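You operate a simulated robot arm through the tools that you are given. There is no shell and no other tool.

You are at the controls of a simulated robot arm. One attempt, no reset.

TASK
The tall and the folding case are too shrill: quiet each and switch it off.
Fine: each peak knob low, and the folding case's loop off, before that case's switch goes off.

It is judged by the outcome, as a careful person would: the job done as asked, and still so three seconds after it is handed in. It fails if anything else is knocked over, pushed out of place, dropped, spilled or broken.

THE ROBOT
A 6-joint arm with a two-finger gripper, fixed in place. Base frame: the origin is on the floor under the middle of its stand, x ahead of it, y to its left, z up; the work surface is at about z = 0.74. Lengths are in m, angles in degrees, forces in N, time in s.
It reaches about 1.417 m from its shoulder. Its first joint turns from -166.0 to 166.0 degrees. Payload 3.43 kg.
The TCP is the grasp point between the finger pads, 0.02 m short of the fingertips. In the tool frame z runs along the fingers and y along their closing line. The gripper opens to 0.19 m; its body begins 0.248 m behind the TCP.
Orientation is that of the tool frame in the base frame, as [roll, pitch, yaw] about the fixed x, y, z axes, in that order (R = Rz(yaw) Ry(pitch) Rx(roll)). With the fingers straight down and closing along the base's y, the tool's x points along the base's -x, its y along +y and its z along -z.

THE INTERFACE
- The arm moves only by the tool step_arm. Its arguments are lists of equal length, an entry for each row: "slide": the shift along the tool's x, y, z in m, a list of three; "rot": the turn, a rotation vector about the tool's x, y, z in degrees, a list of three; "grip": the finger opening in m, from 0 to 0.19. In form: {"slide": [[dx, dy, dz], ...], "rot": [[wx, wy, wz], ...], "grip": [grip, ...]}. A call has 1 to 20 rows; each row is the pose to reach, as a shift and turn from the pose commanded when the call began, along the tool's axes at that moment. A row lasts 0.2 s, in which the tool goes at most 0.05 m and 8.6 degrees; a call with a longer step from one row to the next is refused whole, and so is a gripper value outside its range. A pose out of reach is approached as far as the arm can. The call stops where the force on the tool passes 40 N (or 10 N more than at its start, if that is more) or the arm is blocked; 0.2 s more then pass. Each finger travels about 0.153 m/s and halts on what it meets, pressing with about 32 N; the grip force reading is that of the motor and also rises with nothing between the fingers. The clock runs only during rows and for 0.2 s after the last one: add rows that repeat a pose to give the fingers time. The reply holds the time, the measured pose of the TCP, the force on the tool along the base axes, the opening and the grip force, in the units named above and with some noise, with the torque about the TCP (base axes, N m) and any sound that the robot's microphone picked up.
- Cameras (640 x 400 px; columns grow to the right, rows downward): "scene" is fixed at [0.3958, 0.5073, 1.7642]; the picture's right is [-0.96, -0.27, 0.00], its down [-0.12, 0.42, -0.90] and it looks along [0.25, -0.87, -0.44] (base axes); focal length 340 px, centre (320, 200). "wrist" rides on the gripper at [0.07, -0.008, -0.288] in the tool frame; the picture's right is [0.12, 0.99, 0.00], its down [-0.96, 0.12, -0.25] and it looks along [-0.25, 0.03, 0.97] (tool axes); focal length 261 px, centre (320, 200). There is no depth. A picture from a camera that has moved, and an enlarged one, comes with that camera's place and axes in the base frame and with its lens. The place of the scene camera against the robot may be out by one fixed shift of up to 0.018 m in any direction.
- grab_frame(camera): a new picture of that camera. The clock stands still meanwhile.
- slide_trunk(by): moves the trunk up (or, below 0, down) by that many m; the arm rides with it, the base frame stays. It gives what a move gives, with no picture.
- zoom(camera, box): a new picture of the part [left, top, right, bottom] of that camera's present view, enlarged. The clock stands still meanwhile.
- hand_in(): hands the job in; it is judged then, once.

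Places have to be worked out from the pictures, the camera data and where the tool is seen. Open the gripper and draw the arm clear of the work before you hand the job in, unless the task says otherwise.

The tools are called after "Request:" as a command line: name --argument value ..., lists and objects as JSON in quotes. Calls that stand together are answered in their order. step_arm: Moves the arm, as the interface text tells. Its arguments: {"type":"object","properties":{"slide":{"type":"array"},"rot":{"type":"array"},"grip":{"type":"array"}},"required":["slide","rot","grip"]} The other tools are called the same way: slide_trunk (by) moves the trunk up or down; grab_frame (camera) takes a picture; zoom (camera, box) takes an enlarged picture of a part of a camera's view; hand_in () hands the job in.

At the start:

```text
time: 0.0
tool_pos: [0.4638, -0.4161, 1.4924]
orientation: [-180.0, 0.0, -180.0]
contact_force: [0.4, -0.7, -0.2]
wrist_torque: [0.0, 0.01, 0.0]
finger_gap: 0.1901
grip_force: 0.0
trunk travel left (down, up): [-0.375, 0.065]
```

scene: 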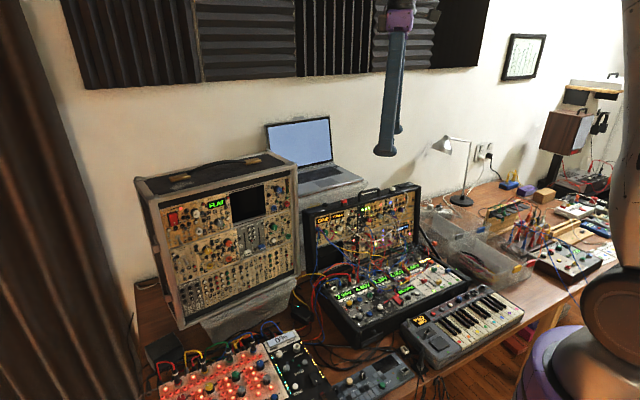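
wrist: 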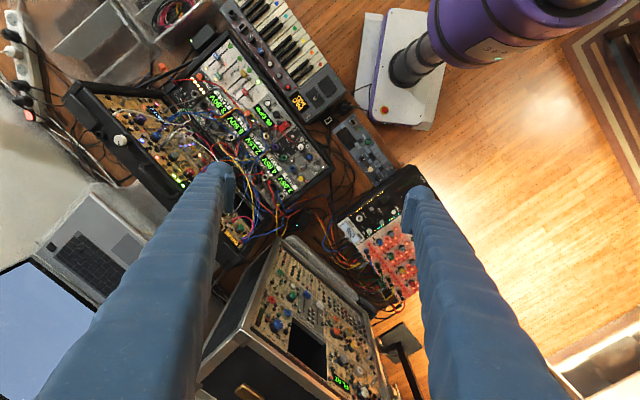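

I start by looking closer at the tall case and the folding case in the scene view.

Request:
zoom --camera "scene" --box '[130, 140, 310, 330]'

Request:
zoom --camera "scene" --box '[290, 170, 480, 350]'

Request:
zoom --camera "scene" --box '[130, 320, 430, 400]'

```text
2.11 times, centred on (220, 235) of scene
camera zoom: at [0.3958, 0.5073, 1.7642], right [-0.96, -0.27, 0.0], down [-0.12, 0.42, -0.9], along [0.25, -0.87, -0.44], focal length 716 px, centre (530, 126)
```

zoom: 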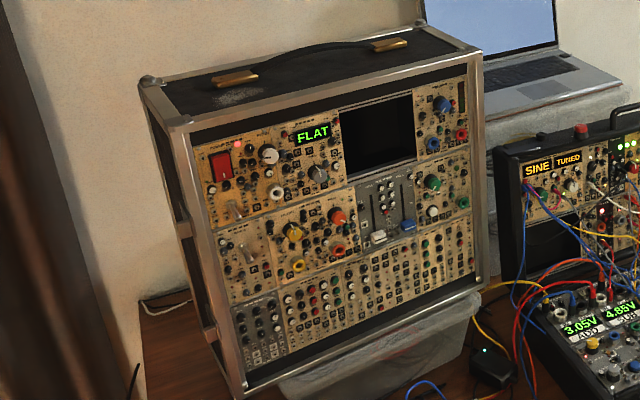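

```text
2.22 times, centred on (385, 260) of scene
camera zoom: at [0.3958, 0.5073, 1.7642], right [-0.96, -0.27, 0.0], down [-0.12, 0.42, -0.9], along [0.25, -0.87, -0.44], focal length 756 px, centre (176, 67)
```

zoom: 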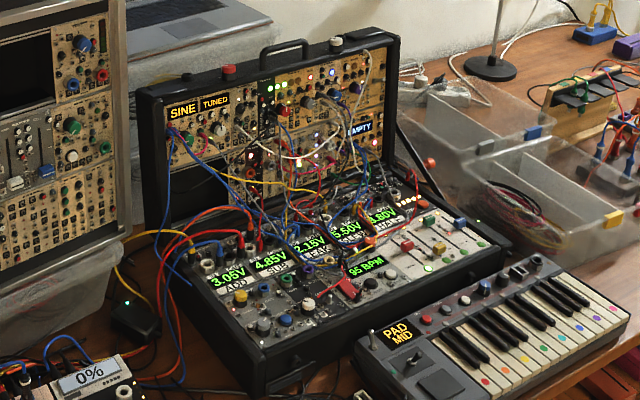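

```text
2.13 times, centred on (280, 360) of scene
camera zoom: at [0.3958, 0.5073, 1.7642], right [-0.96, -0.27, 0.0], down [-0.12, 0.42, -0.9], along [0.25, -0.87, -0.44], focal length 725 px, centre (405, -141)
```

zoom: 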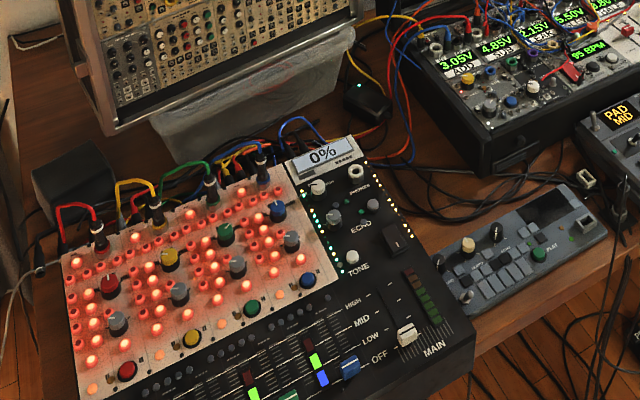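

The tall case has a red rocker at top-left with a display "FLAT"; I need to read the labels, so I zoom further in on both cases.

Request:
zoom --camera "scene" --box '[155, 185, 235, 235]'

Request:
zoom --camera "scene" --box '[220, 175, 300, 225]'

Request:
zoom --camera "scene" --box '[160, 220, 300, 320]'

Request:
zoom --camera "scene" --box '[300, 180, 420, 255]'

Request:
zoom --camera "scene" --box '[320, 265, 410, 345]'

Request:
zoom --camera "scene" --box '[380, 240, 480, 310]'

```text
8.00 times, centred on (195, 210) of scene
camera zoom: at [0.3958, 0.5073, 1.7642], right [-0.96, -0.27, 0.0], down [-0.12, 0.42, -0.9], along [0.25, -0.87, -0.44], focal length 2720 px, centre (1320, 120)
```

zoom: 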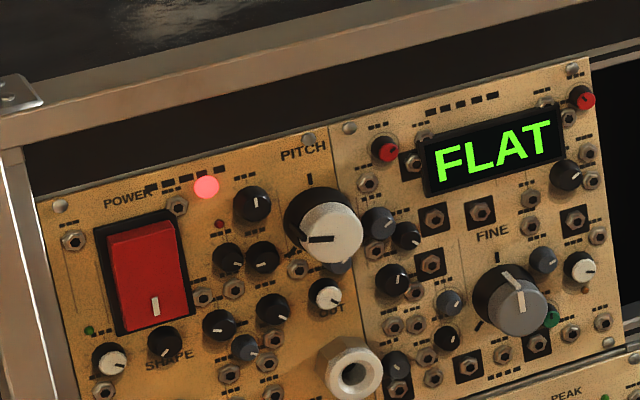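

```text
8.00 times, centred on (260, 200) of scene
camera zoom: at [0.3958, 0.5073, 1.7642], right [-0.96, -0.27, 0.0], down [-0.12, 0.42, -0.9], along [0.25, -0.87, -0.44], focal length 2720 px, centre (800, 200)
```

zoom: 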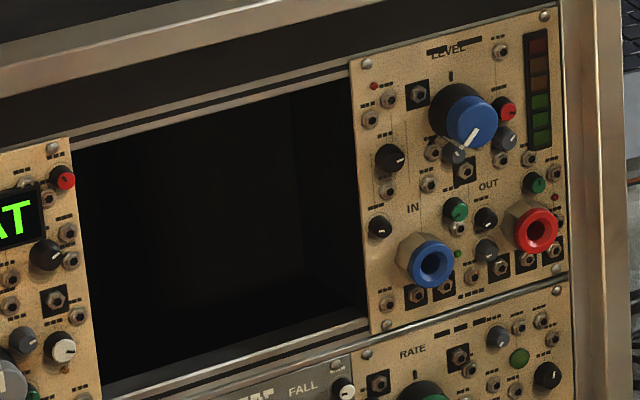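

```text
4.00 times, centred on (230, 270) of scene
camera zoom: at [0.3958, 0.5073, 1.7642], right [-0.96, -0.27, 0.0], down [-0.12, 0.42, -0.9], along [0.25, -0.87, -0.44], focal length 1360 px, centre (680, -80)
```

zoom: 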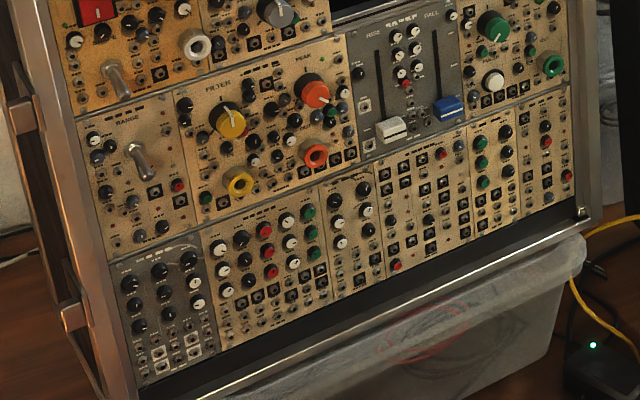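

```text
5.33 times, centred on (360, 218) of scene
camera zoom: at [0.3958, 0.5073, 1.7642], right [-0.96, -0.27, 0.0], down [-0.12, 0.42, -0.9], along [0.25, -0.87, -0.44], focal length 1813 px, centre (107, 107)
```

zoom: 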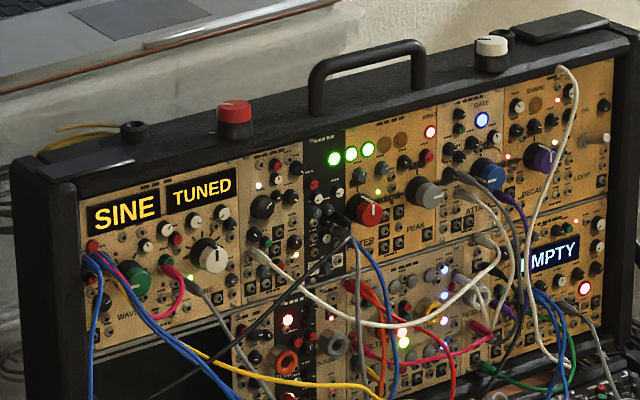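

```text
5.00 times, centred on (365, 305) of scene
camera zoom: at [0.3958, 0.5073, 1.7642], right [-0.96, -0.27, 0.0], down [-0.12, 0.42, -0.9], along [0.25, -0.87, -0.44], focal length 1700 px, centre (95, -325)
```

zoom: 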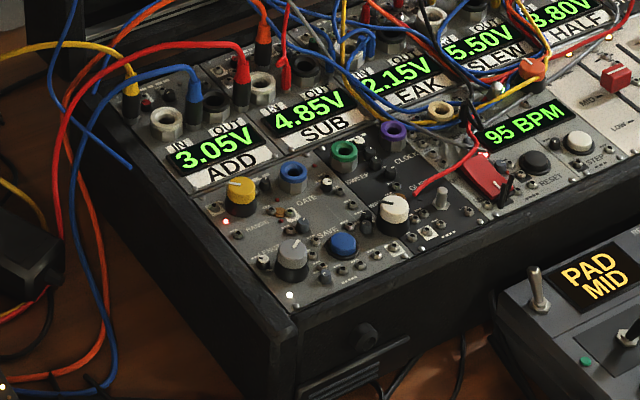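

```text
5.71 times, centred on (430, 275) of scene
camera zoom: at [0.3958, 0.5073, 1.7642], right [-0.96, -0.27, 0.0], down [-0.12, 0.42, -0.9], along [0.25, -0.87, -0.44], focal length 1943 px, centre (-309, -229)
```

zoom: 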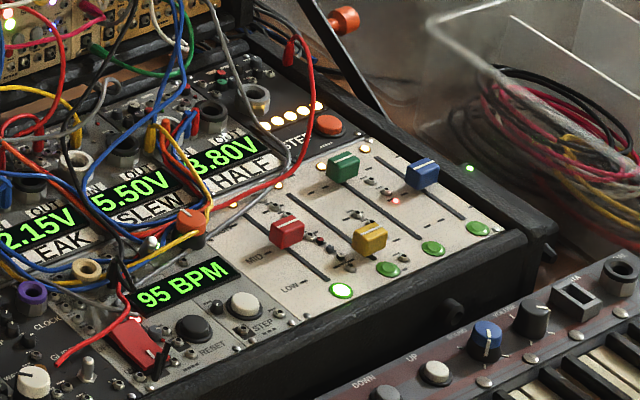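

The PEAK knobs are readable (orange on the tall case, grey on the folding case) and a LOOP label sits at the folding case's upper right. I zoom more to find the switches and pointer positions.

Request:
zoom --camera "scene" --box '[225, 232, 255, 266]'

Request:
zoom --camera "scene" --box '[362, 200, 400, 228]'

Request:
zoom --camera "scene" --box '[380, 185, 424, 220]'

Request:
zoom --camera "scene" --box '[380, 275, 440, 315]'

Request:
zoom --camera "scene" --box '[330, 190, 365, 215]'

Request:
zoom --camera "scene" --box '[160, 200, 200, 230]'

Request:
zoom --camera "scene" --box '[345, 230, 385, 262]'

```text
11.76 times, centred on (240, 249) of scene
camera zoom: at [0.3958, 0.5073, 1.7642], right [-0.96, -0.27, 0.0], down [-0.12, 0.42, -0.9], along [0.25, -0.87, -0.44], focal length 4000 px, centre (1261, -376)
```

zoom: 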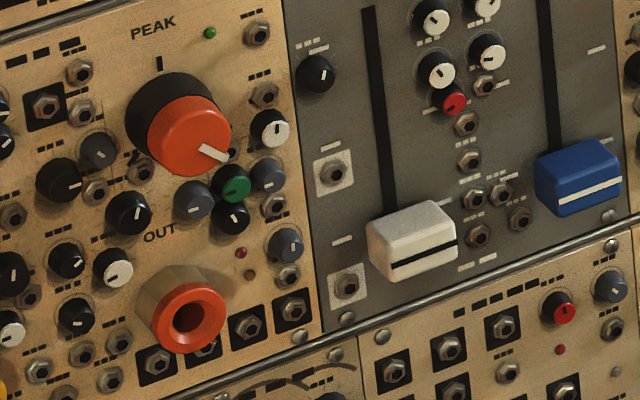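

```text
14.29 times, centred on (381, 214) of scene
camera zoom: at [0.3958, 0.5073, 1.7642], right [-0.96, -0.27, 0.0], down [-0.12, 0.42, -0.9], along [0.25, -0.87, -0.44], focal length 4857 px, centre (-551, 0)
```

zoom: 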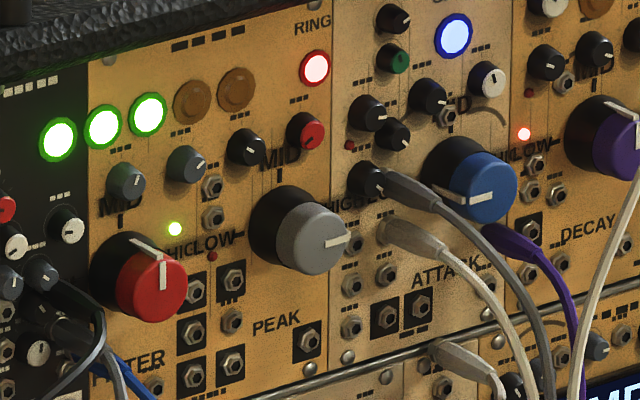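

```text
11.43 times, centred on (402, 202) of scene
camera zoom: at [0.3958, 0.5073, 1.7642], right [-0.96, -0.27, 0.0], down [-0.12, 0.42, -0.9], along [0.25, -0.87, -0.44], focal length 3886 px, centre (-617, 171)
```

zoom: 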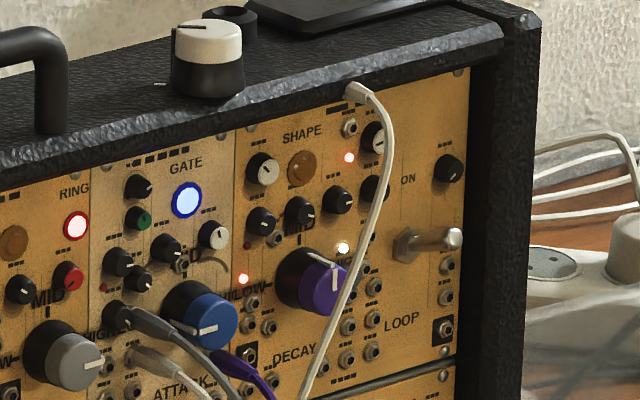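

```text
10.00 times, centred on (410, 295) of scene
camera zoom: at [0.3958, 0.5073, 1.7642], right [-0.96, -0.27, 0.0], down [-0.12, 0.42, -0.9], along [0.25, -0.87, -0.44], focal length 3400 px, centre (-580, -750)
```

zoom: 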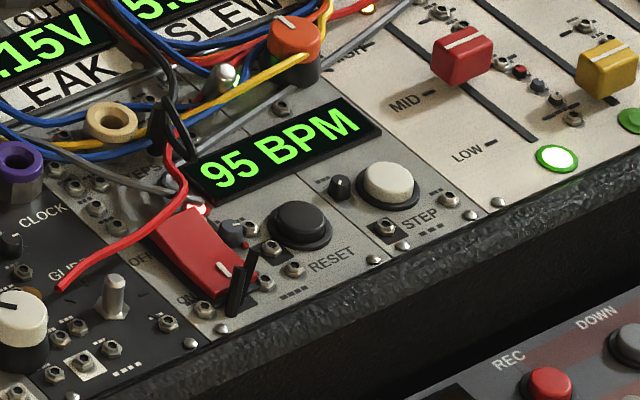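

```text
16.00 times, centred on (348, 202) of scene
camera zoom: at [0.3958, 0.5073, 1.7642], right [-0.96, -0.27, 0.0], down [-0.12, 0.42, -0.9], along [0.25, -0.87, -0.44], focal length 5440 px, centre (-120, 160)
```

zoom: 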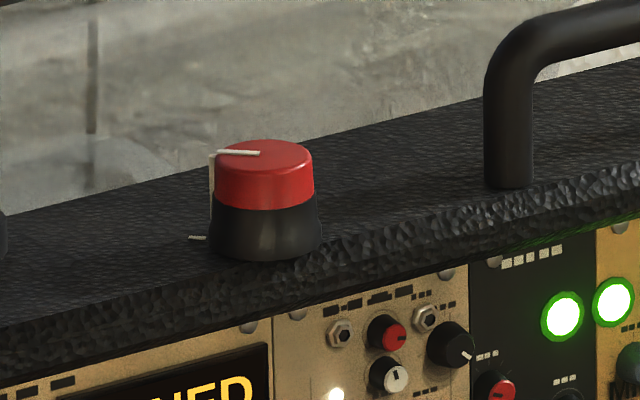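

```text
13.33 times, centred on (180, 215) of scene
camera zoom: at [0.3958, 0.5073, 1.7642], right [-0.96, -0.27, 0.0], down [-0.12, 0.42, -0.9], along [0.25, -0.87, -0.44], focal length 4533 px, centre (2187, 0)
```

zoom: 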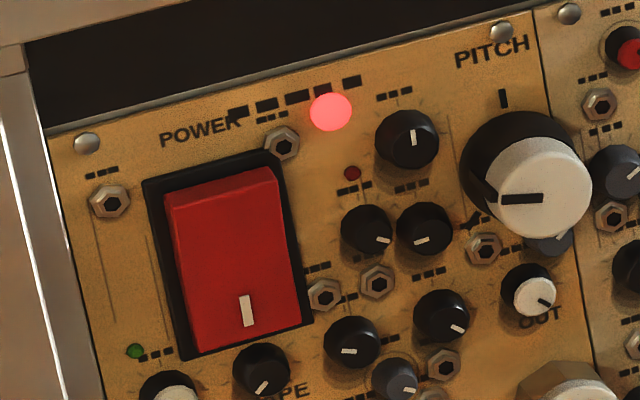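

```text
12.50 times, centred on (365, 246) of scene
camera zoom: at [0.3958, 0.5073, 1.7642], right [-0.96, -0.27, 0.0], down [-0.12, 0.42, -0.9], along [0.25, -0.87, -0.44], focal length 4250 px, centre (-242, -375)
```

zoom: 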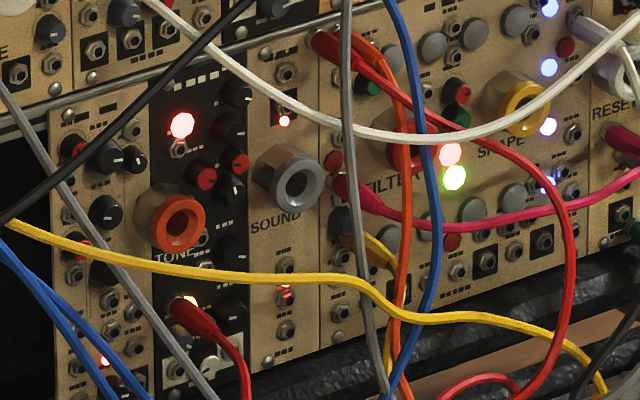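

The FLAT display triangulates to about (0.95, -0.30, 1.30). I zoom the wrist view to get matching points for the panels' planes.

Request:
zoom --camera "wrist" --box '[190, 230, 390, 400]'

Request:
zoom --camera "wrist" --box '[60, 60, 340, 250]'

```text
2.35 times, centred on (290, 315) of wrist
camera zoom: at [0.395, -0.4246, 1.7817], right [-0.12, 0.99, 0.0], down [0.96, 0.12, 0.25], along [0.25, 0.03, -0.97], focal length 613 px, centre (391, -71)
```

zoom: 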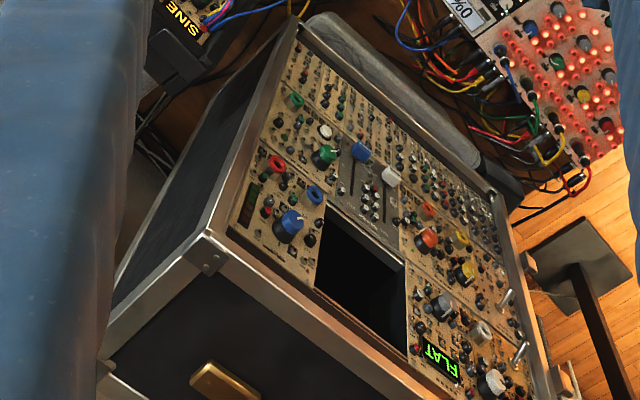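

```text
2.11 times, centred on (200, 155) of wrist
camera zoom: at [0.395, -0.4246, 1.7817], right [-0.12, 0.99, 0.0], down [0.96, 0.12, 0.25], along [0.25, 0.03, -0.97], focal length 549 px, centre (573, 295)
```

zoom: 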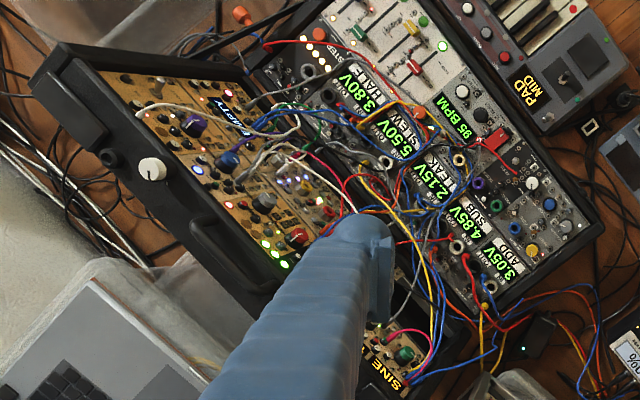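

The tall panel is nearly vertical, facing (-0.79, 0.61, 0), with its PEAK knob at about (0.94, -0.31, 1.15); the folding case's PEAK is near (0.50, -0.82, 1.045) and its rocker near (0.385, -0.555, 0.837). I swing the tool to face the tall panel from about 0.25 m away for a frontal view.

Request:
step_arm --slide '[[-0.0238, 0.0205, 0.0243], [-0.0477, 0.041, 0.0487], [-0.0715, 0.0615, 0.073], [-0.0953, 0.082, 0.0973], [-0.1192, 0.1025, 0.1217], [-0.143, 0.123, 0.146], [-0.1668, 0.1435, 0.1703], [-0.1907, 0.164, 0.1947], [-0.2145, 0.1845, 0.219], [-0.2383, 0.205, 0.2433], [-0.2622, 0.2255, 0.2677], [-0.286, 0.246, 0.292]]' --rot '[[2.45, -7.21, 2.45], [4.9, -14.42, 4.9], [7.35, -21.63, 7.35], [9.8, -28.83, 9.8], [12.25, -36.04, 12.25], [14.7, -43.25, 14.7], [17.15, -50.46, 17.15], [19.6, -57.67, 19.6], [22.05, -64.88, 22.05], [24.5, -72.08, 24.5], [26.95, -79.29, 26.95], [29.4, -86.5, 29.4]]' --grip '[0.19, 0.19, 0.19, 0.19, 0.19, 0.19, 0.19, 0.19, 0.19, 0.19, 0.19, 0.19]'

```text
time: 2.8
tool_pos: [0.7213, -0.3869, 1.4441]
orientation: [37.8, 73.8, 17.2]
contact_force: [0.2, 1.8, -0.2]
wrist_torque: [0.1, 0.05, -0.21]
finger_gap: 0.1899
grip_force: 0.0
out of reach, approached as far as the arm can: row 6, 7, 8, 9, 10, 11, 12
trunk travel left (down, up): [-0.375, 0.065]
stopped in row 12: the arm was blocked; the commanded pose is now the measured one
```

The move partly fell outside reach and stopped at (0.72, -0.39, 1.44); I look at where the arm ended up.

Request:
grab_frame --camera "scene"

Request:
grab_frame --camera "wrist"

```text
taken
```

scene: 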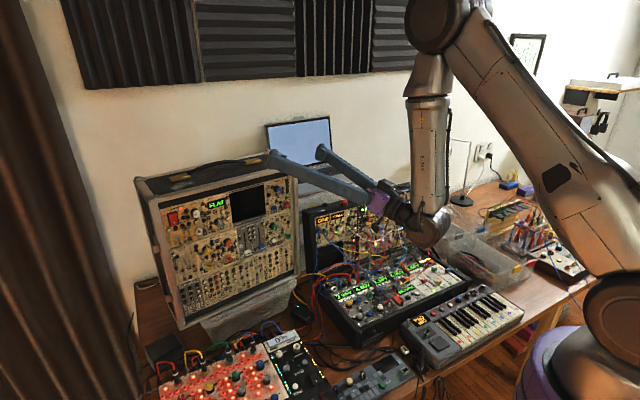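

```text
taken
camera wrist: at [0.4769, -0.2842, 1.3114], right [0.36, 0.93, 0.06], down [-0.44, 0.12, 0.89], along [0.82, -0.35, 0.46], focal length 261 px, centre (320, 200)
```

wrist: 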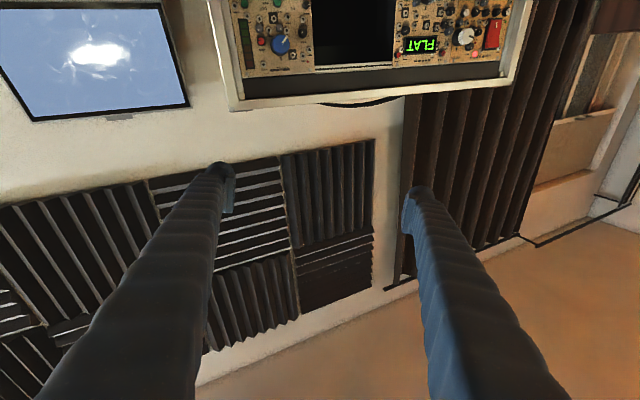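

The arm folded to its limit (elbow high, shoulder about z 1.3), with the fingers ~0.07 m clear in front of the tall panel. Lowering the trunk straight down keeps that clearance and gives the arm more room, so I lower by 0.1 first.

Request:
slide_trunk --by -0.1

```text
time: 4.1
tool_pos: [0.7208, -0.3892, 1.3432]
orientation: [38.2, 73.7, 17.3]
contact_force: [0.0, 0.0, 0.3]
wrist_torque: [0.0, 0.02, -0.02]
finger_gap: 0.1898
grip_force: 0.0
trunk travel left (down, up): [-0.275, 0.165]
```

Forces are nil, so I lower another 0.1 m before re-facing the tall panel.

Request:
slide_trunk --by -0.1

Request:
step_arm --slide '[[0.0068, 0.0382, 0.0059], [0.0136, 0.0764, 0.0117], [0.0204, 0.1146, 0.0176], [0.0272, 0.1528, 0.0234], [0.034, 0.191, 0.0293]]' --rot '[[3.3, 2.25, -2.37], [6.6, 4.5, -4.75], [9.9, 6.76, -7.12], [13.2, 9.0, -9.5], [16.5, 11.26, -11.87]]' --grip '[0.19, 0.19, 0.19, 0.19, 0.19]'

```text
time: 5.5
tool_pos: [0.7187, -0.3902, 1.2425]
orientation: [38.2, 73.8, 17.4]
contact_force: [0.7, 0.2, 0.4]
wrist_torque: [0.04, 0.03, 0.01]
finger_gap: 0.1902
grip_force: 0.0
trunk travel left (down, up): [-0.175, 0.265]
```

```text
time: 6.7
tool_pos: [0.7124, -0.3936, 1.2844]
orientation: [124.5, 85.1, 101.8]
contact_force: [-0.7, 0.8, -0.1]
wrist_torque: [0.03, 0.09, -0.06]
finger_gap: 0.19
grip_force: 0.1
out of reach, approached as far as the arm can: row 1, 2, 3, 4, 5
trunk travel left (down, up): [-0.175, 0.265]
```

Still out of reach, so something other than distance is limiting. I look at the arm's posture again.

Request:
grab_frame --camera "scene"

Request:
grab_frame --camera "wrist"

```text
taken
```

scene: 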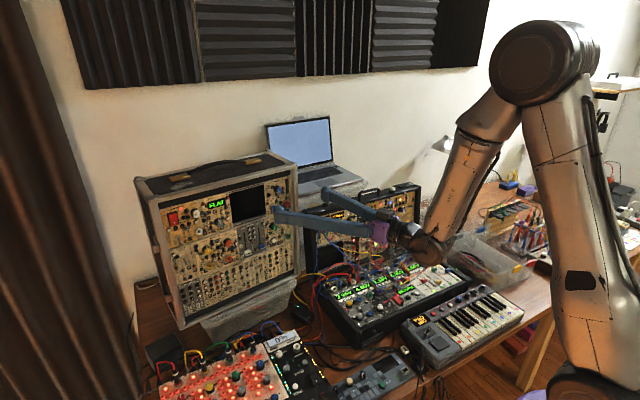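

```text
taken
camera wrist: at [0.4425, -0.2851, 1.2285], right [0.38, 0.92, -0.05], down [-0.17, 0.12, 0.98], along [0.91, -0.36, 0.2], focal length 261 px, centre (320, 200)
```

wrist: 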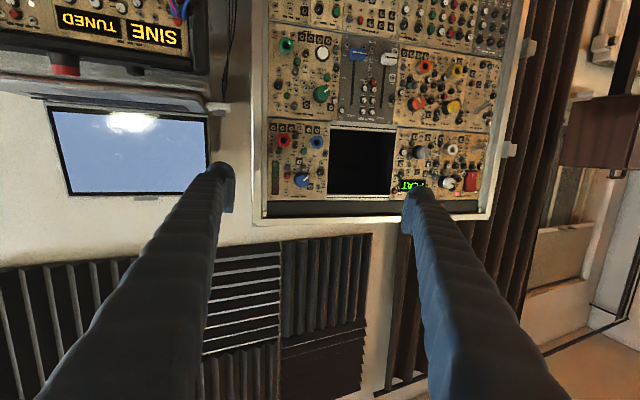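

The elbow is nearly fully folded (wrist only ~0.42 m from the shoulder), which is the likely limit. I go up and across to a pose with the wrist farther from the shoulder, squarely facing the tall panel.

Request:
step_arm --slide '[[-0.0334, 0.0, 0.0], [-0.0668, 0.025, -0.002], [-0.1002, 0.06, -0.005], [-0.1002, 0.1, -0.01], [-0.1002, 0.14, -0.013], [-0.1002, 0.178, -0.016], [-0.1002, 0.2122, -0.0176]]' --rot '[[0, 0, 0], [1.5, -0.3, -0.4], [4.0, -0.9, -1.0], [7.0, -1.6, -1.7], [10.0, -2.2, -2.5], [12.5, -2.8, -3.1], [14.85, -3.29, -3.66]]' --grip '[0.19, 0.19, 0.19, 0.19, 0.19, 0.19, 0.19]'

```text
time: 8.3
tool_pos: [0.6877, -0.3713, 1.4029]
orientation: [-159.3, 88.2, 177.5]
contact_force: [0.2, -0.2, -0.6]
wrist_torque: [0.0, -0.01, -0.06]
finger_gap: 0.1902
grip_force: 0.1
out of reach, approached as far as the arm can: row 2, 3, 4, 5, 6, 7
trunk travel left (down, up): [-0.175, 0.265]
```

The tool's yaw seems stuck around -23° while roll and height follow; I zoom on the arm to understand its wrist structure.

Request:
zoom --camera "scene" --box '[340, 0, 640, 280]'

Request:
grab_frame --camera "scene"

```text
1.43 times, centred on (490, 140) of scene
camera zoom: at [0.3958, 0.5073, 1.7642], right [-0.96, -0.27, 0.0], down [-0.12, 0.42, -0.9], along [0.25, -0.87, -0.44], focal length 486 px, centre (77, 286)
```

zoom: 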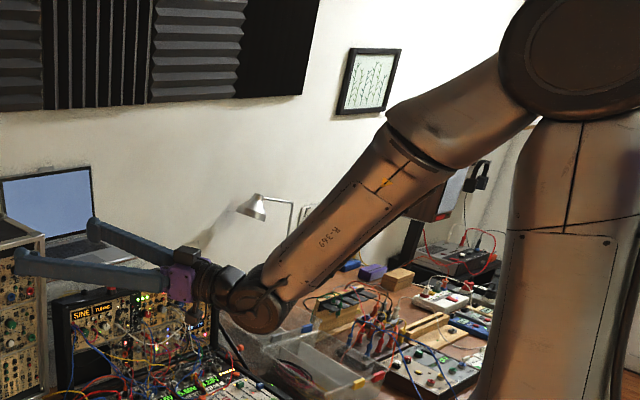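

```text
taken
```

scene: 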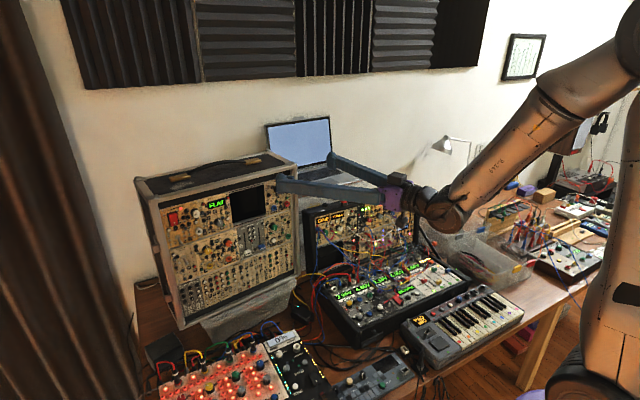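

The arm has a forearm roll and a single wrist bend. I test a small in-place yaw toward the panel's facing direction to see what it permits.

Request:
step_arm --slide '[[0, 0, 0], [0, 0, 0]]' --rot '[[4, 0, 0], [8, 0, 0]]' --grip '[0.19, 0.19]'

```text
time: 8.9
tool_pos: [0.6868, -0.3711, 1.4029]
orientation: [-159.4, 88.1, 177.3]
contact_force: [0.0, -0.4, 0.1]
wrist_torque: [0.0, -0.01, 0.0]
finger_gap: 0.1901
grip_force: 0.1
out of reach, approached as far as the arm can: row 1, 2
trunk travel left (down, up): [-0.175, 0.265]
```

No movement at all, so a joint is at a hard stop. I test a pure sideways shift and the reverse yaw to find which.

Request:
step_arm --slide '[[0, 0.03, 0], [0, 0.06, 0]]' --rot '[[0, 0, 0], [0, 0, 0]]' --grip '[0.19, 0.19]'

Request:
step_arm --slide '[[0, 0, 0], [0, 0, 0]]' --rot '[[-4, 0, 0], [-8, 0, 0]]' --grip '[0.19, 0.19]'

```text
time: 9.5
tool_pos: [0.6935, -0.3415, 1.4084]
orientation: [-155.3, 87.9, -176.4]
contact_force: [0.0, -0.1, 0.3]
wrist_torque: [0.01, 0.04, -0.03]
finger_gap: 0.1898
grip_force: 0.1
out of reach, approached as far as the arm can: row 1, 2
trunk travel left (down, up): [-0.175, 0.265]
```

```text
time: 10.1
tool_pos: [0.692, -0.3413, 1.4085]
orientation: [-166.7, 88.2, 178.1]
contact_force: [-0.4, 0.1, 0.2]
wrist_torque: [-0.03, -0.01, -0.01]
finger_gap: 0.1899
grip_force: 0.1
trunk travel left (down, up): [-0.175, 0.265]
```

The reverse yaw works: this is a forearm-roll stop, so from here the arm can face directions to the left of its own plane (folding case), and the tall case will need approaching via the other side. I go to view the folding case's upper panel now, staying high first.

Request:
step_arm --slide '[[0.0035, -0.041, -0.0155], [0.007, -0.0821, -0.0309], [0.0105, -0.1231, -0.0464], [0.014, -0.1642, -0.0618], [0.0175, -0.2052, -0.0773], [0.021, -0.2463, -0.0927], [0.0245, -0.2873, -0.1082], [0.028, -0.3284, -0.1236], [0.0315, -0.3694, -0.1391], [0.035, -0.4105, -0.1545], [0.0385, -0.4515, -0.17]]' --rot '[[2.55, 1.45, 0.48], [5.09, 2.91, 0.96], [7.64, 4.36, 1.44], [10.18, 5.82, 1.92], [12.73, 7.27, 2.4], [15.27, 8.73, 2.89], [17.82, 10.18, 3.37], [20.36, 11.64, 3.85], [22.91, 13.09, 4.33], [25.45, 14.55, 4.81], [28.0, 16.0, 5.29]]' --grip '[0.19, 0.19, 0.19, 0.19, 0.19, 0.19, 0.19, 0.19, 0.19, 0.19, 0.19]'

```text
time: 12.5
tool_pos: [0.4072, -0.7324, 1.3781]
orientation: [179.8, 72.0, 136.2]
contact_force: [0.2, -0.5, -0.2]
wrist_torque: [0.0, 0.0, -0.03]
finger_gap: 0.1901
grip_force: 0.1
trunk travel left (down, up): [-0.175, 0.265]
```

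The arm reached that pose precisely. I take a wrist picture here first, then descend.

Request:
grab_frame --camera "wrist"

Request:
grab_frame --camera "scene"

```text
taken
camera wrist: at [0.1885, -0.5348, 1.4012], right [0.66, 0.74, -0.11], down [0.12, 0.04, 0.99], along [0.74, -0.67, -0.07], focal length 261 px, centre (320, 200)
```

wrist: 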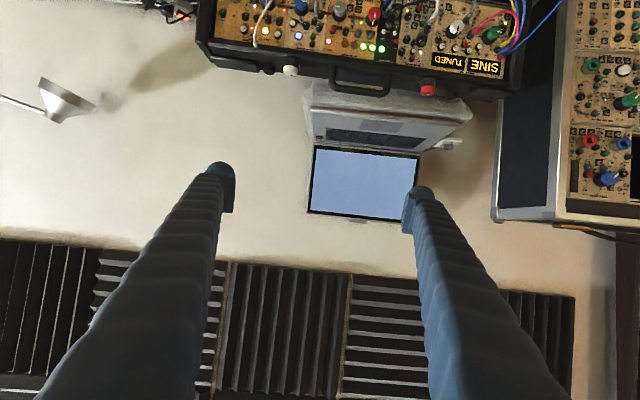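

```text
taken
```

scene: 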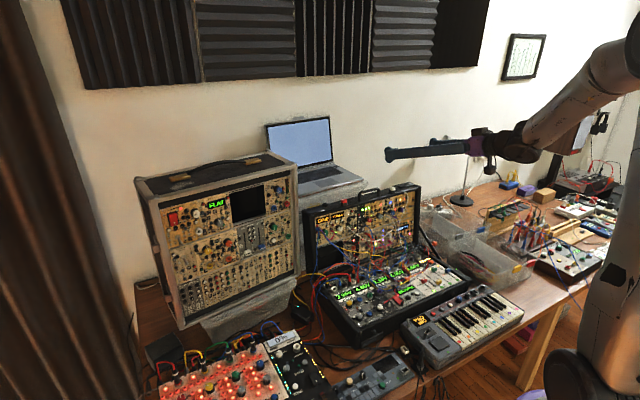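

Pose is accurate and the airspace below is clear in front of the folding case's upper panel. I descend 0.29 m to put the PEAK/LOOP area in front of the camera.

Request:
step_arm --slide '[[0.046, 0, 0.0149], [0.092, 0, 0.0299], [0.1379, 0, 0.0448], [0.1839, 0, 0.0597], [0.2298, 0, 0.0747], [0.2758, 0, 0.0896]]' --rot '[[0, 0, 0], [0, 0, 0], [0, 0, 0], [0, 0, 0], [0, 0, 0], [0, 0, 0]]' --grip '[0.19, 0.19, 0.19, 0.19, 0.19, 0.19]'

Request:
grab_frame --camera "wrist"

```text
time: 13.9
tool_pos: [0.4053, -0.7412, 1.0992]
orientation: [178.0, 71.8, 134.6]
contact_force: [0.2, 0.0, 0.7]
wrist_torque: [0.05, 0.02, -0.08]
finger_gap: 0.19
grip_force: 0.1
out of reach, approached as far as the arm can: row 6
trunk travel left (down, up): [-0.175, 0.265]
```

```text
taken
camera wrist: at [0.1869, -0.5433, 1.1229], right [0.66, 0.75, -0.1], down [0.12, 0.03, 0.99], along [0.74, -0.66, -0.07], focal length 261 px, centre (320, 200)
```

wrist: 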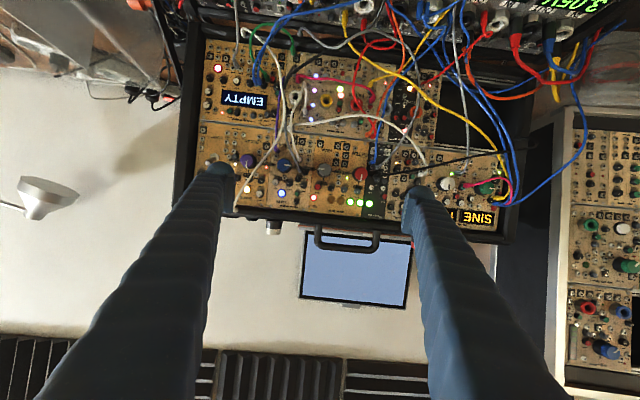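

I have a good frontal view of the upper panel (upside down). I zoom on the PEAK knob and the LOOP toggle.

Request:
zoom --camera "wrist" --box '[270, 140, 390, 220]'

Request:
zoom --camera "wrist" --box '[180, 120, 300, 215]'

Request:
zoom --camera "wrist" --box '[180, 0, 540, 230]'

```text
5.00 times, centred on (330, 180) of wrist
camera zoom: at [0.1869, -0.5433, 1.1229], right [0.66, 0.75, -0.1], down [0.12, 0.03, 0.99], along [0.74, -0.66, -0.07], focal length 1303 px, centre (270, 300)
```

zoom: 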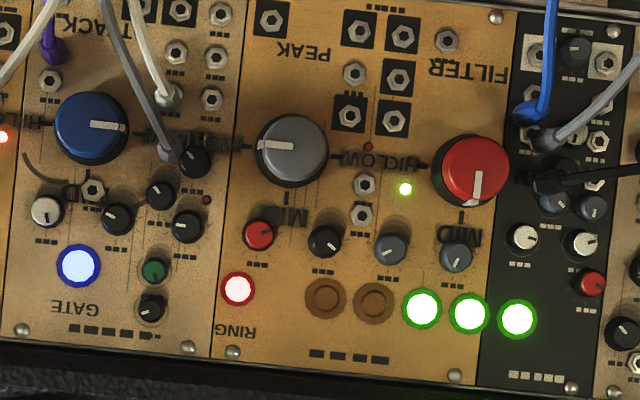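

```text
4.21 times, centred on (240, 168) of wrist
camera zoom: at [0.1869, -0.5433, 1.1229], right [0.66, 0.75, -0.1], down [0.12, 0.03, 0.99], along [0.74, -0.66, -0.07], focal length 1098 px, centre (657, 337)
```

zoom: 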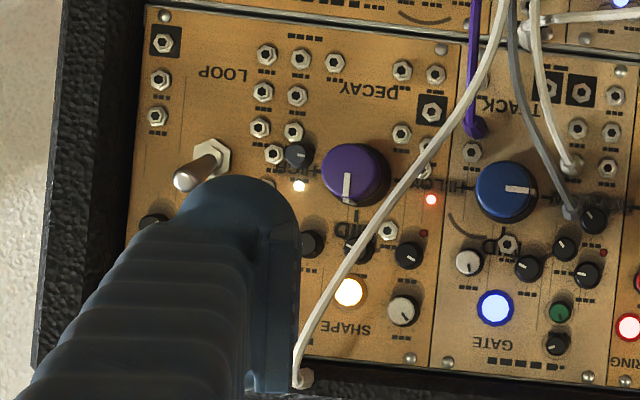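

```text
1.74 times, centred on (360, 115) of wrist
camera zoom: at [0.1869, -0.5433, 1.1229], right [0.66, 0.75, -0.1], down [0.12, 0.03, 0.99], along [0.74, -0.66, -0.07], focal length 453 px, centre (250, 348)
```

zoom: 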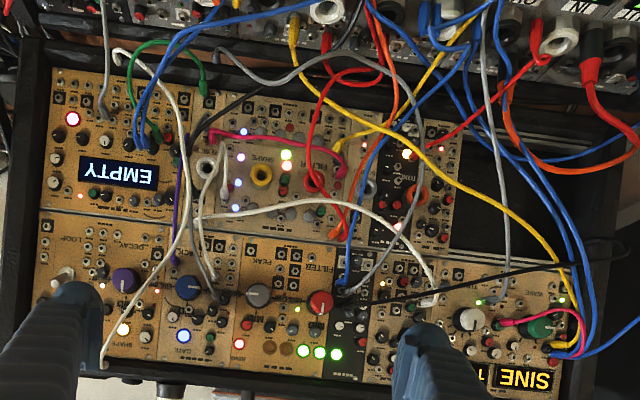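

Clear readings: PEAK (grey) points right to HIGH, with LOW at the left, so it needs about 180° counter-clockwise; the LOOP toggle lever is up (ON). PEAK's cap is near (0.505, -0.824, 1.045), panel tilted back ~19°. I narrow the fingers and roll the tool 90° so they'd close vertically, away from the plug on the knob's right.

Request:
step_arm --slide '[[0, 0, 0], [0, 0, 0], [0, 0, 0], [0, 0, 0], [0, 0, 0], [0, 0, 0], [0, 0, 0], [0, 0, 0], [0, 0, 0], [0, 0, 0], [0, 0, 0], [0, 0, 0], [0, 0, 0]]' --rot '[[0, 0, 0], [0, 0, 0], [0, 0, 8], [0, 0, 16], [0, 0, 24], [0, 0, 32], [0, 0, 40], [0, 0, 48], [0, 0, 56], [0, 0, 64.5], [0, 0, 73], [0, 0, 81.5], [0, 0, 90]]' --grip '[0.12, 0.05, 0.045, 0.045, 0.045, 0.045, 0.045, 0.045, 0.045, 0.045, 0.045, 0.045, 0.045]'

Request:
grab_frame --camera "wrist"

```text
time: 16.7
tool_pos: [0.4066, -0.7396, 1.0952]
orientation: [108.0, -0.2, 46.2]
contact_force: [0.1, 0.0, 0.0]
wrist_torque: [-0.01, -0.03, 0.0]
finger_gap: 0.0449
grip_force: 0.1
trunk travel left (down, up): [-0.175, 0.265]
```

```text
taken
camera wrist: at [0.2569, -0.4969, 1.1779], right [0.3, -0.13, 0.94], down [-0.81, -0.56, 0.18], along [0.5, -0.82, -0.27], focal length 261 px, centre (320, 200)
```

wrist: 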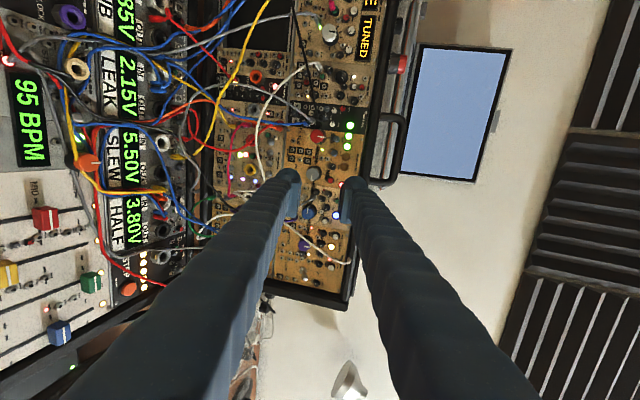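

The roll works, and the knob appears at (315, 173), matching my predicted position to a pixel. I zoom in to check finely before approaching.

Request:
zoom --camera "wrist" --box '[270, 130, 370, 210]'

```text
5.00 times, centred on (320, 170) of wrist
camera zoom: at [0.2569, -0.4969, 1.1779], right [0.3, -0.13, 0.94], down [-0.81, -0.56, 0.18], along [0.5, -0.82, -0.27], focal length 1303 px, centre (320, 350)
```

zoom: 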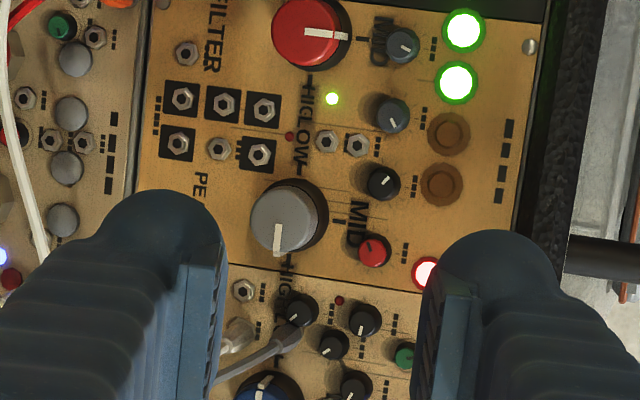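

The fingers look fairly wide across; I check their tip shape in the scene view before deciding the turning range next to that grey plug.

Request:
zoom --camera "scene" --box '[350, 150, 510, 250]'

Request:
grab_frame --camera "scene"

```text
4.00 times, centred on (430, 200) of scene
camera zoom: at [0.3958, 0.5073, 1.7642], right [-0.96, -0.27, 0.0], down [-0.12, 0.42, -0.9], along [0.25, -0.87, -0.44], focal length 1360 px, centre (-120, 200)
```

zoom: 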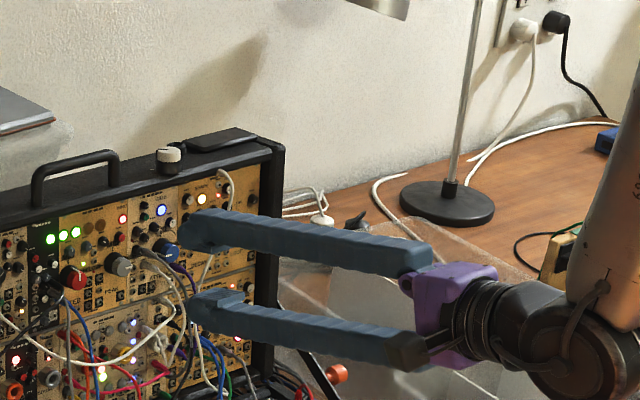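

```text
taken
```

scene: 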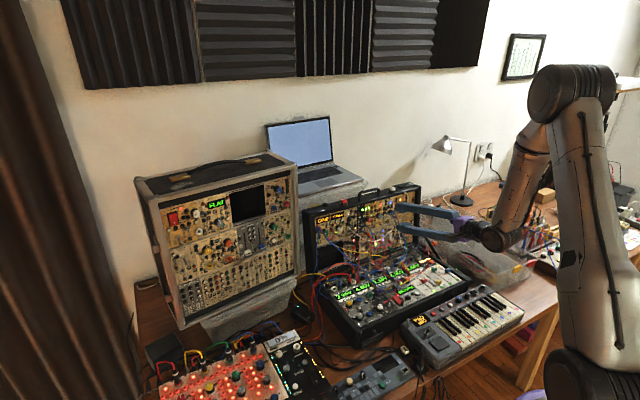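

Request:
zoom --camera "wrist" --box '[255, 155, 385, 245]'

Request:
zoom --camera "scene" --box '[385, 190, 445, 240]'

```text
4.44 times, centred on (320, 200) of wrist
camera zoom: at [0.2569, -0.4969, 1.1779], right [0.3, -0.13, 0.94], down [-0.81, -0.56, 0.18], along [0.5, -0.82, -0.27], focal length 1158 px, centre (320, 200)
```

zoom: 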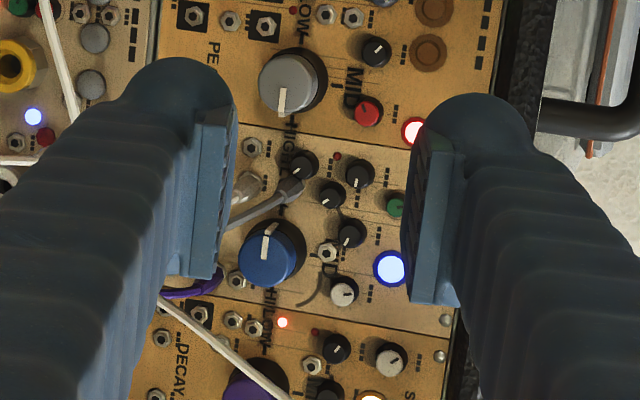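

```text
8.00 times, centred on (415, 215) of scene
camera zoom: at [0.3958, 0.5073, 1.7642], right [-0.96, -0.27, 0.0], down [-0.12, 0.42, -0.9], along [0.25, -0.87, -0.44], focal length 2720 px, centre (-440, 80)
```

zoom: 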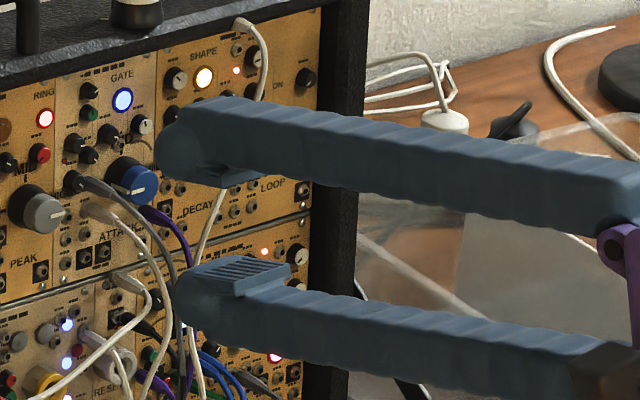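

The finger bodies are about 0.06 wide by 0.03 thick, so beside the knob's right-hand plug I'll keep the closing line within about ±17° of vertical and turn in several short re-grips. I move to a pre-grasp 0.05 m off the knob face, gap 0.036.

Request:
step_arm --slide '[[0.0014, -0.0023, 0.0], [0.0054, -0.0091, 0.02], [0.0054, -0.0091, 0.045], [0.0054, -0.0091, 0.07], [0.0054, -0.0091, 0.0876]]' --rot '[[0, 0, 4], [0, 0, 8], [0, 0, 12], [0, 0, 16], [0, 0, 16]]' --grip '[0.036, 0.036, 0.036, 0.036, 0.036]'

Request:
grab_frame --camera "wrist"

Request:
zoom --camera "wrist" --box '[255, 145, 385, 235]'

Request:
zoom --camera "scene" --box '[360, 185, 440, 240]'

```text
time: 17.9
tool_pos: [0.4693, -0.7897, 1.0601]
orientation: [108.7, -15.3, 41.2]
contact_force: [-1.0, -0.3, -0.5]
wrist_torque: [0.01, 0.02, -0.03]
finger_gap: 0.0359
grip_force: 0.0
trunk travel left (down, up): [-0.175, 0.265]
```

```text
taken
camera wrist: at [0.3232, -0.5528, 1.1608], right [0.11, -0.33, 0.94], down [-0.87, -0.5, -0.07], along [0.49, -0.8, -0.34], focal length 261 px, centre (320, 200)
```

wrist: 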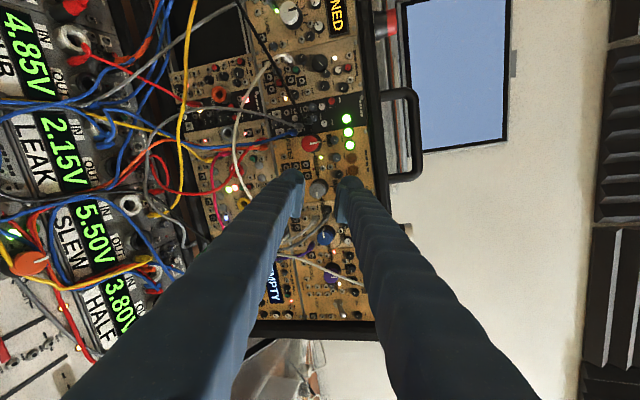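

```text
4.44 times, centred on (320, 190) of wrist
camera zoom: at [0.3232, -0.5528, 1.1608], right [0.11, -0.33, 0.94], down [-0.87, -0.5, -0.07], along [0.49, -0.8, -0.34], focal length 1158 px, centre (320, 244)
```

zoom: 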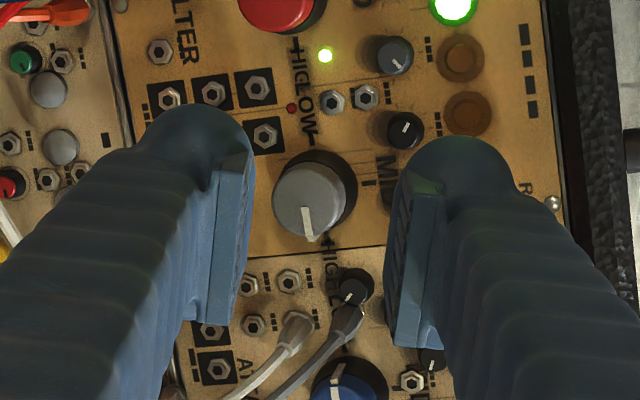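

```text
7.27 times, centred on (400, 212) of scene
camera zoom: at [0.3958, 0.5073, 1.7642], right [-0.96, -0.27, 0.0], down [-0.12, 0.42, -0.9], along [0.25, -0.87, -0.44], focal length 2473 px, centre (-262, 109)
```

zoom: 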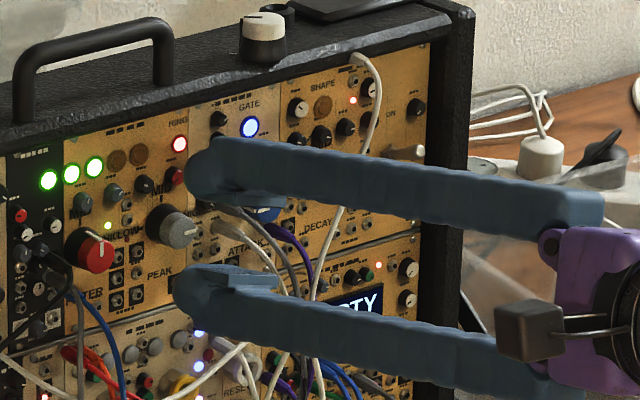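

In the tool frame the knob sits at about (-0.004, 0, +0.05) and the plugs stay clear for closing-line angles from +14° to -20°. I correct by 3.5 mm and advance 0.03 m, then check again.

Request:
step_arm --slide '[[-0.0035, 0, 0.005], [-0.0035, 0, 0.018], [-0.0035, 0, 0.03]]' --rot '[[0, 0, -2], [0, 0, -2], [0, 0, -2]]' --grip '[0.036, 0.036, 0.036]'

Request:
zoom --camera "wrist" --box '[255, 145, 385, 235]'

Request:
zoom --camera "scene" --box '[360, 190, 420, 230]'

```text
time: 18.7
tool_pos: [0.4881, -0.8118, 1.0499]
orientation: [108.5, -13.4, 41.9]
contact_force: [0.2, 0.4, 0.5]
wrist_torque: [0.01, -0.02, 0.0]
finger_gap: 0.0359
grip_force: 0.1
trunk travel left (down, up): [-0.175, 0.265]
```

```text
4.44 times, centred on (320, 190) of wrist
camera zoom: at [0.3419, -0.5737, 1.1487], right [0.13, -0.3, 0.94], down [-0.86, -0.51, -0.04], along [0.49, -0.81, -0.33], focal length 1158 px, centre (320, 244)
```

zoom: 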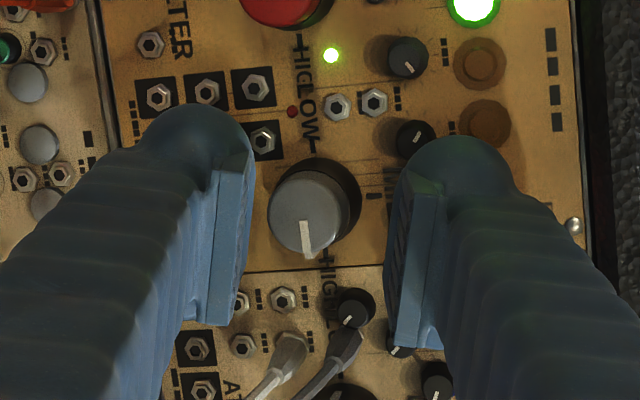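

```text
10.00 times, centred on (390, 210) of scene
camera zoom: at [0.3958, 0.5073, 1.7642], right [-0.96, -0.27, 0.0], down [-0.12, 0.42, -0.9], along [0.25, -0.87, -0.44], focal length 3400 px, centre (-380, 100)
```

zoom: 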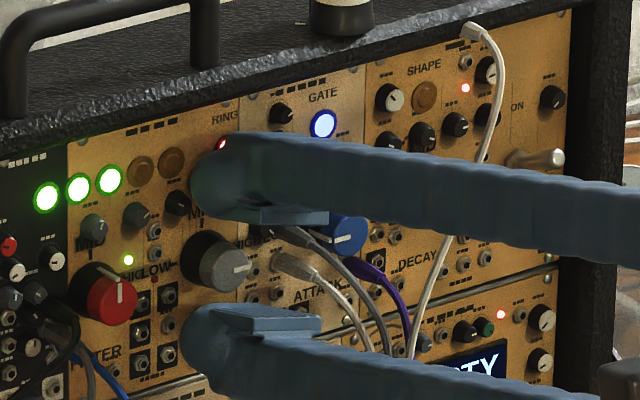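

The knob is ~2.7 mm low of the tool axis with its face level with the fingertips. I shift by that amount, advance 9 mm so the pads overlap the cap, and look before closing.

Request:
step_arm --slide '[[-0.0007, -0.0027, 0.0], [-0.0007, -0.0027, 0.005], [-0.0007, -0.0027, 0.009]]' --rot '[[0, 0, 0], [0, 0, 0], [0, 0, 0]]' --grip '[0.036, 0.036, 0.036]'

Request:
zoom --camera "wrist" --box '[255, 145, 385, 235]'

Request:
zoom --camera "scene" --box '[360, 190, 420, 230]'

```text
time: 19.5
tool_pos: [0.4926, -0.8172, 1.0461]
orientation: [108.4, -13.3, 41.9]
contact_force: [-13.1, 15.1, 6.0]
wrist_torque: [-0.52, -0.43, 0.17]
finger_gap: 0.0352
grip_force: 0.0
trunk travel left (down, up): [-0.175, 0.265]
```

```text
4.44 times, centred on (320, 190) of wrist
camera zoom: at [0.345, -0.5781, 1.1445], right [0.13, -0.3, 0.94], down [-0.86, -0.51, -0.04], along [0.49, -0.81, -0.33], focal length 1158 px, centre (320, 244)
```

zoom: 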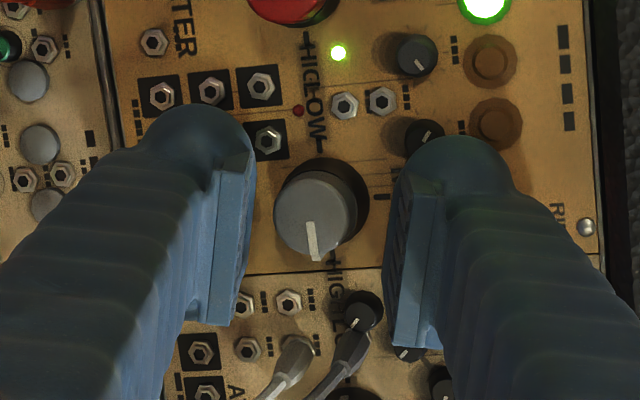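

```text
10.00 times, centred on (390, 210) of scene
camera zoom: at [0.3958, 0.5073, 1.7642], right [-0.96, -0.27, 0.0], down [-0.12, 0.42, -0.9], along [0.25, -0.87, -0.44], focal length 3400 px, centre (-380, 100)
```

zoom: 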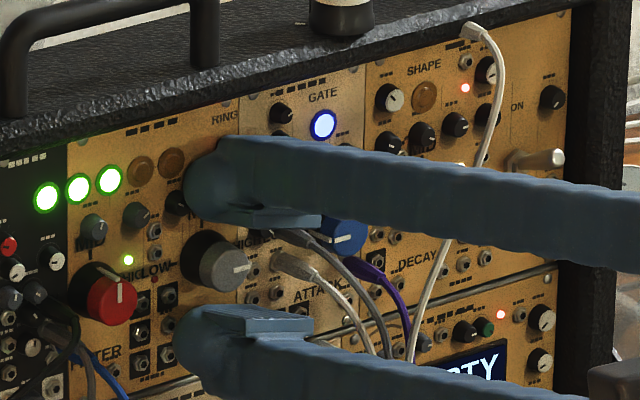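

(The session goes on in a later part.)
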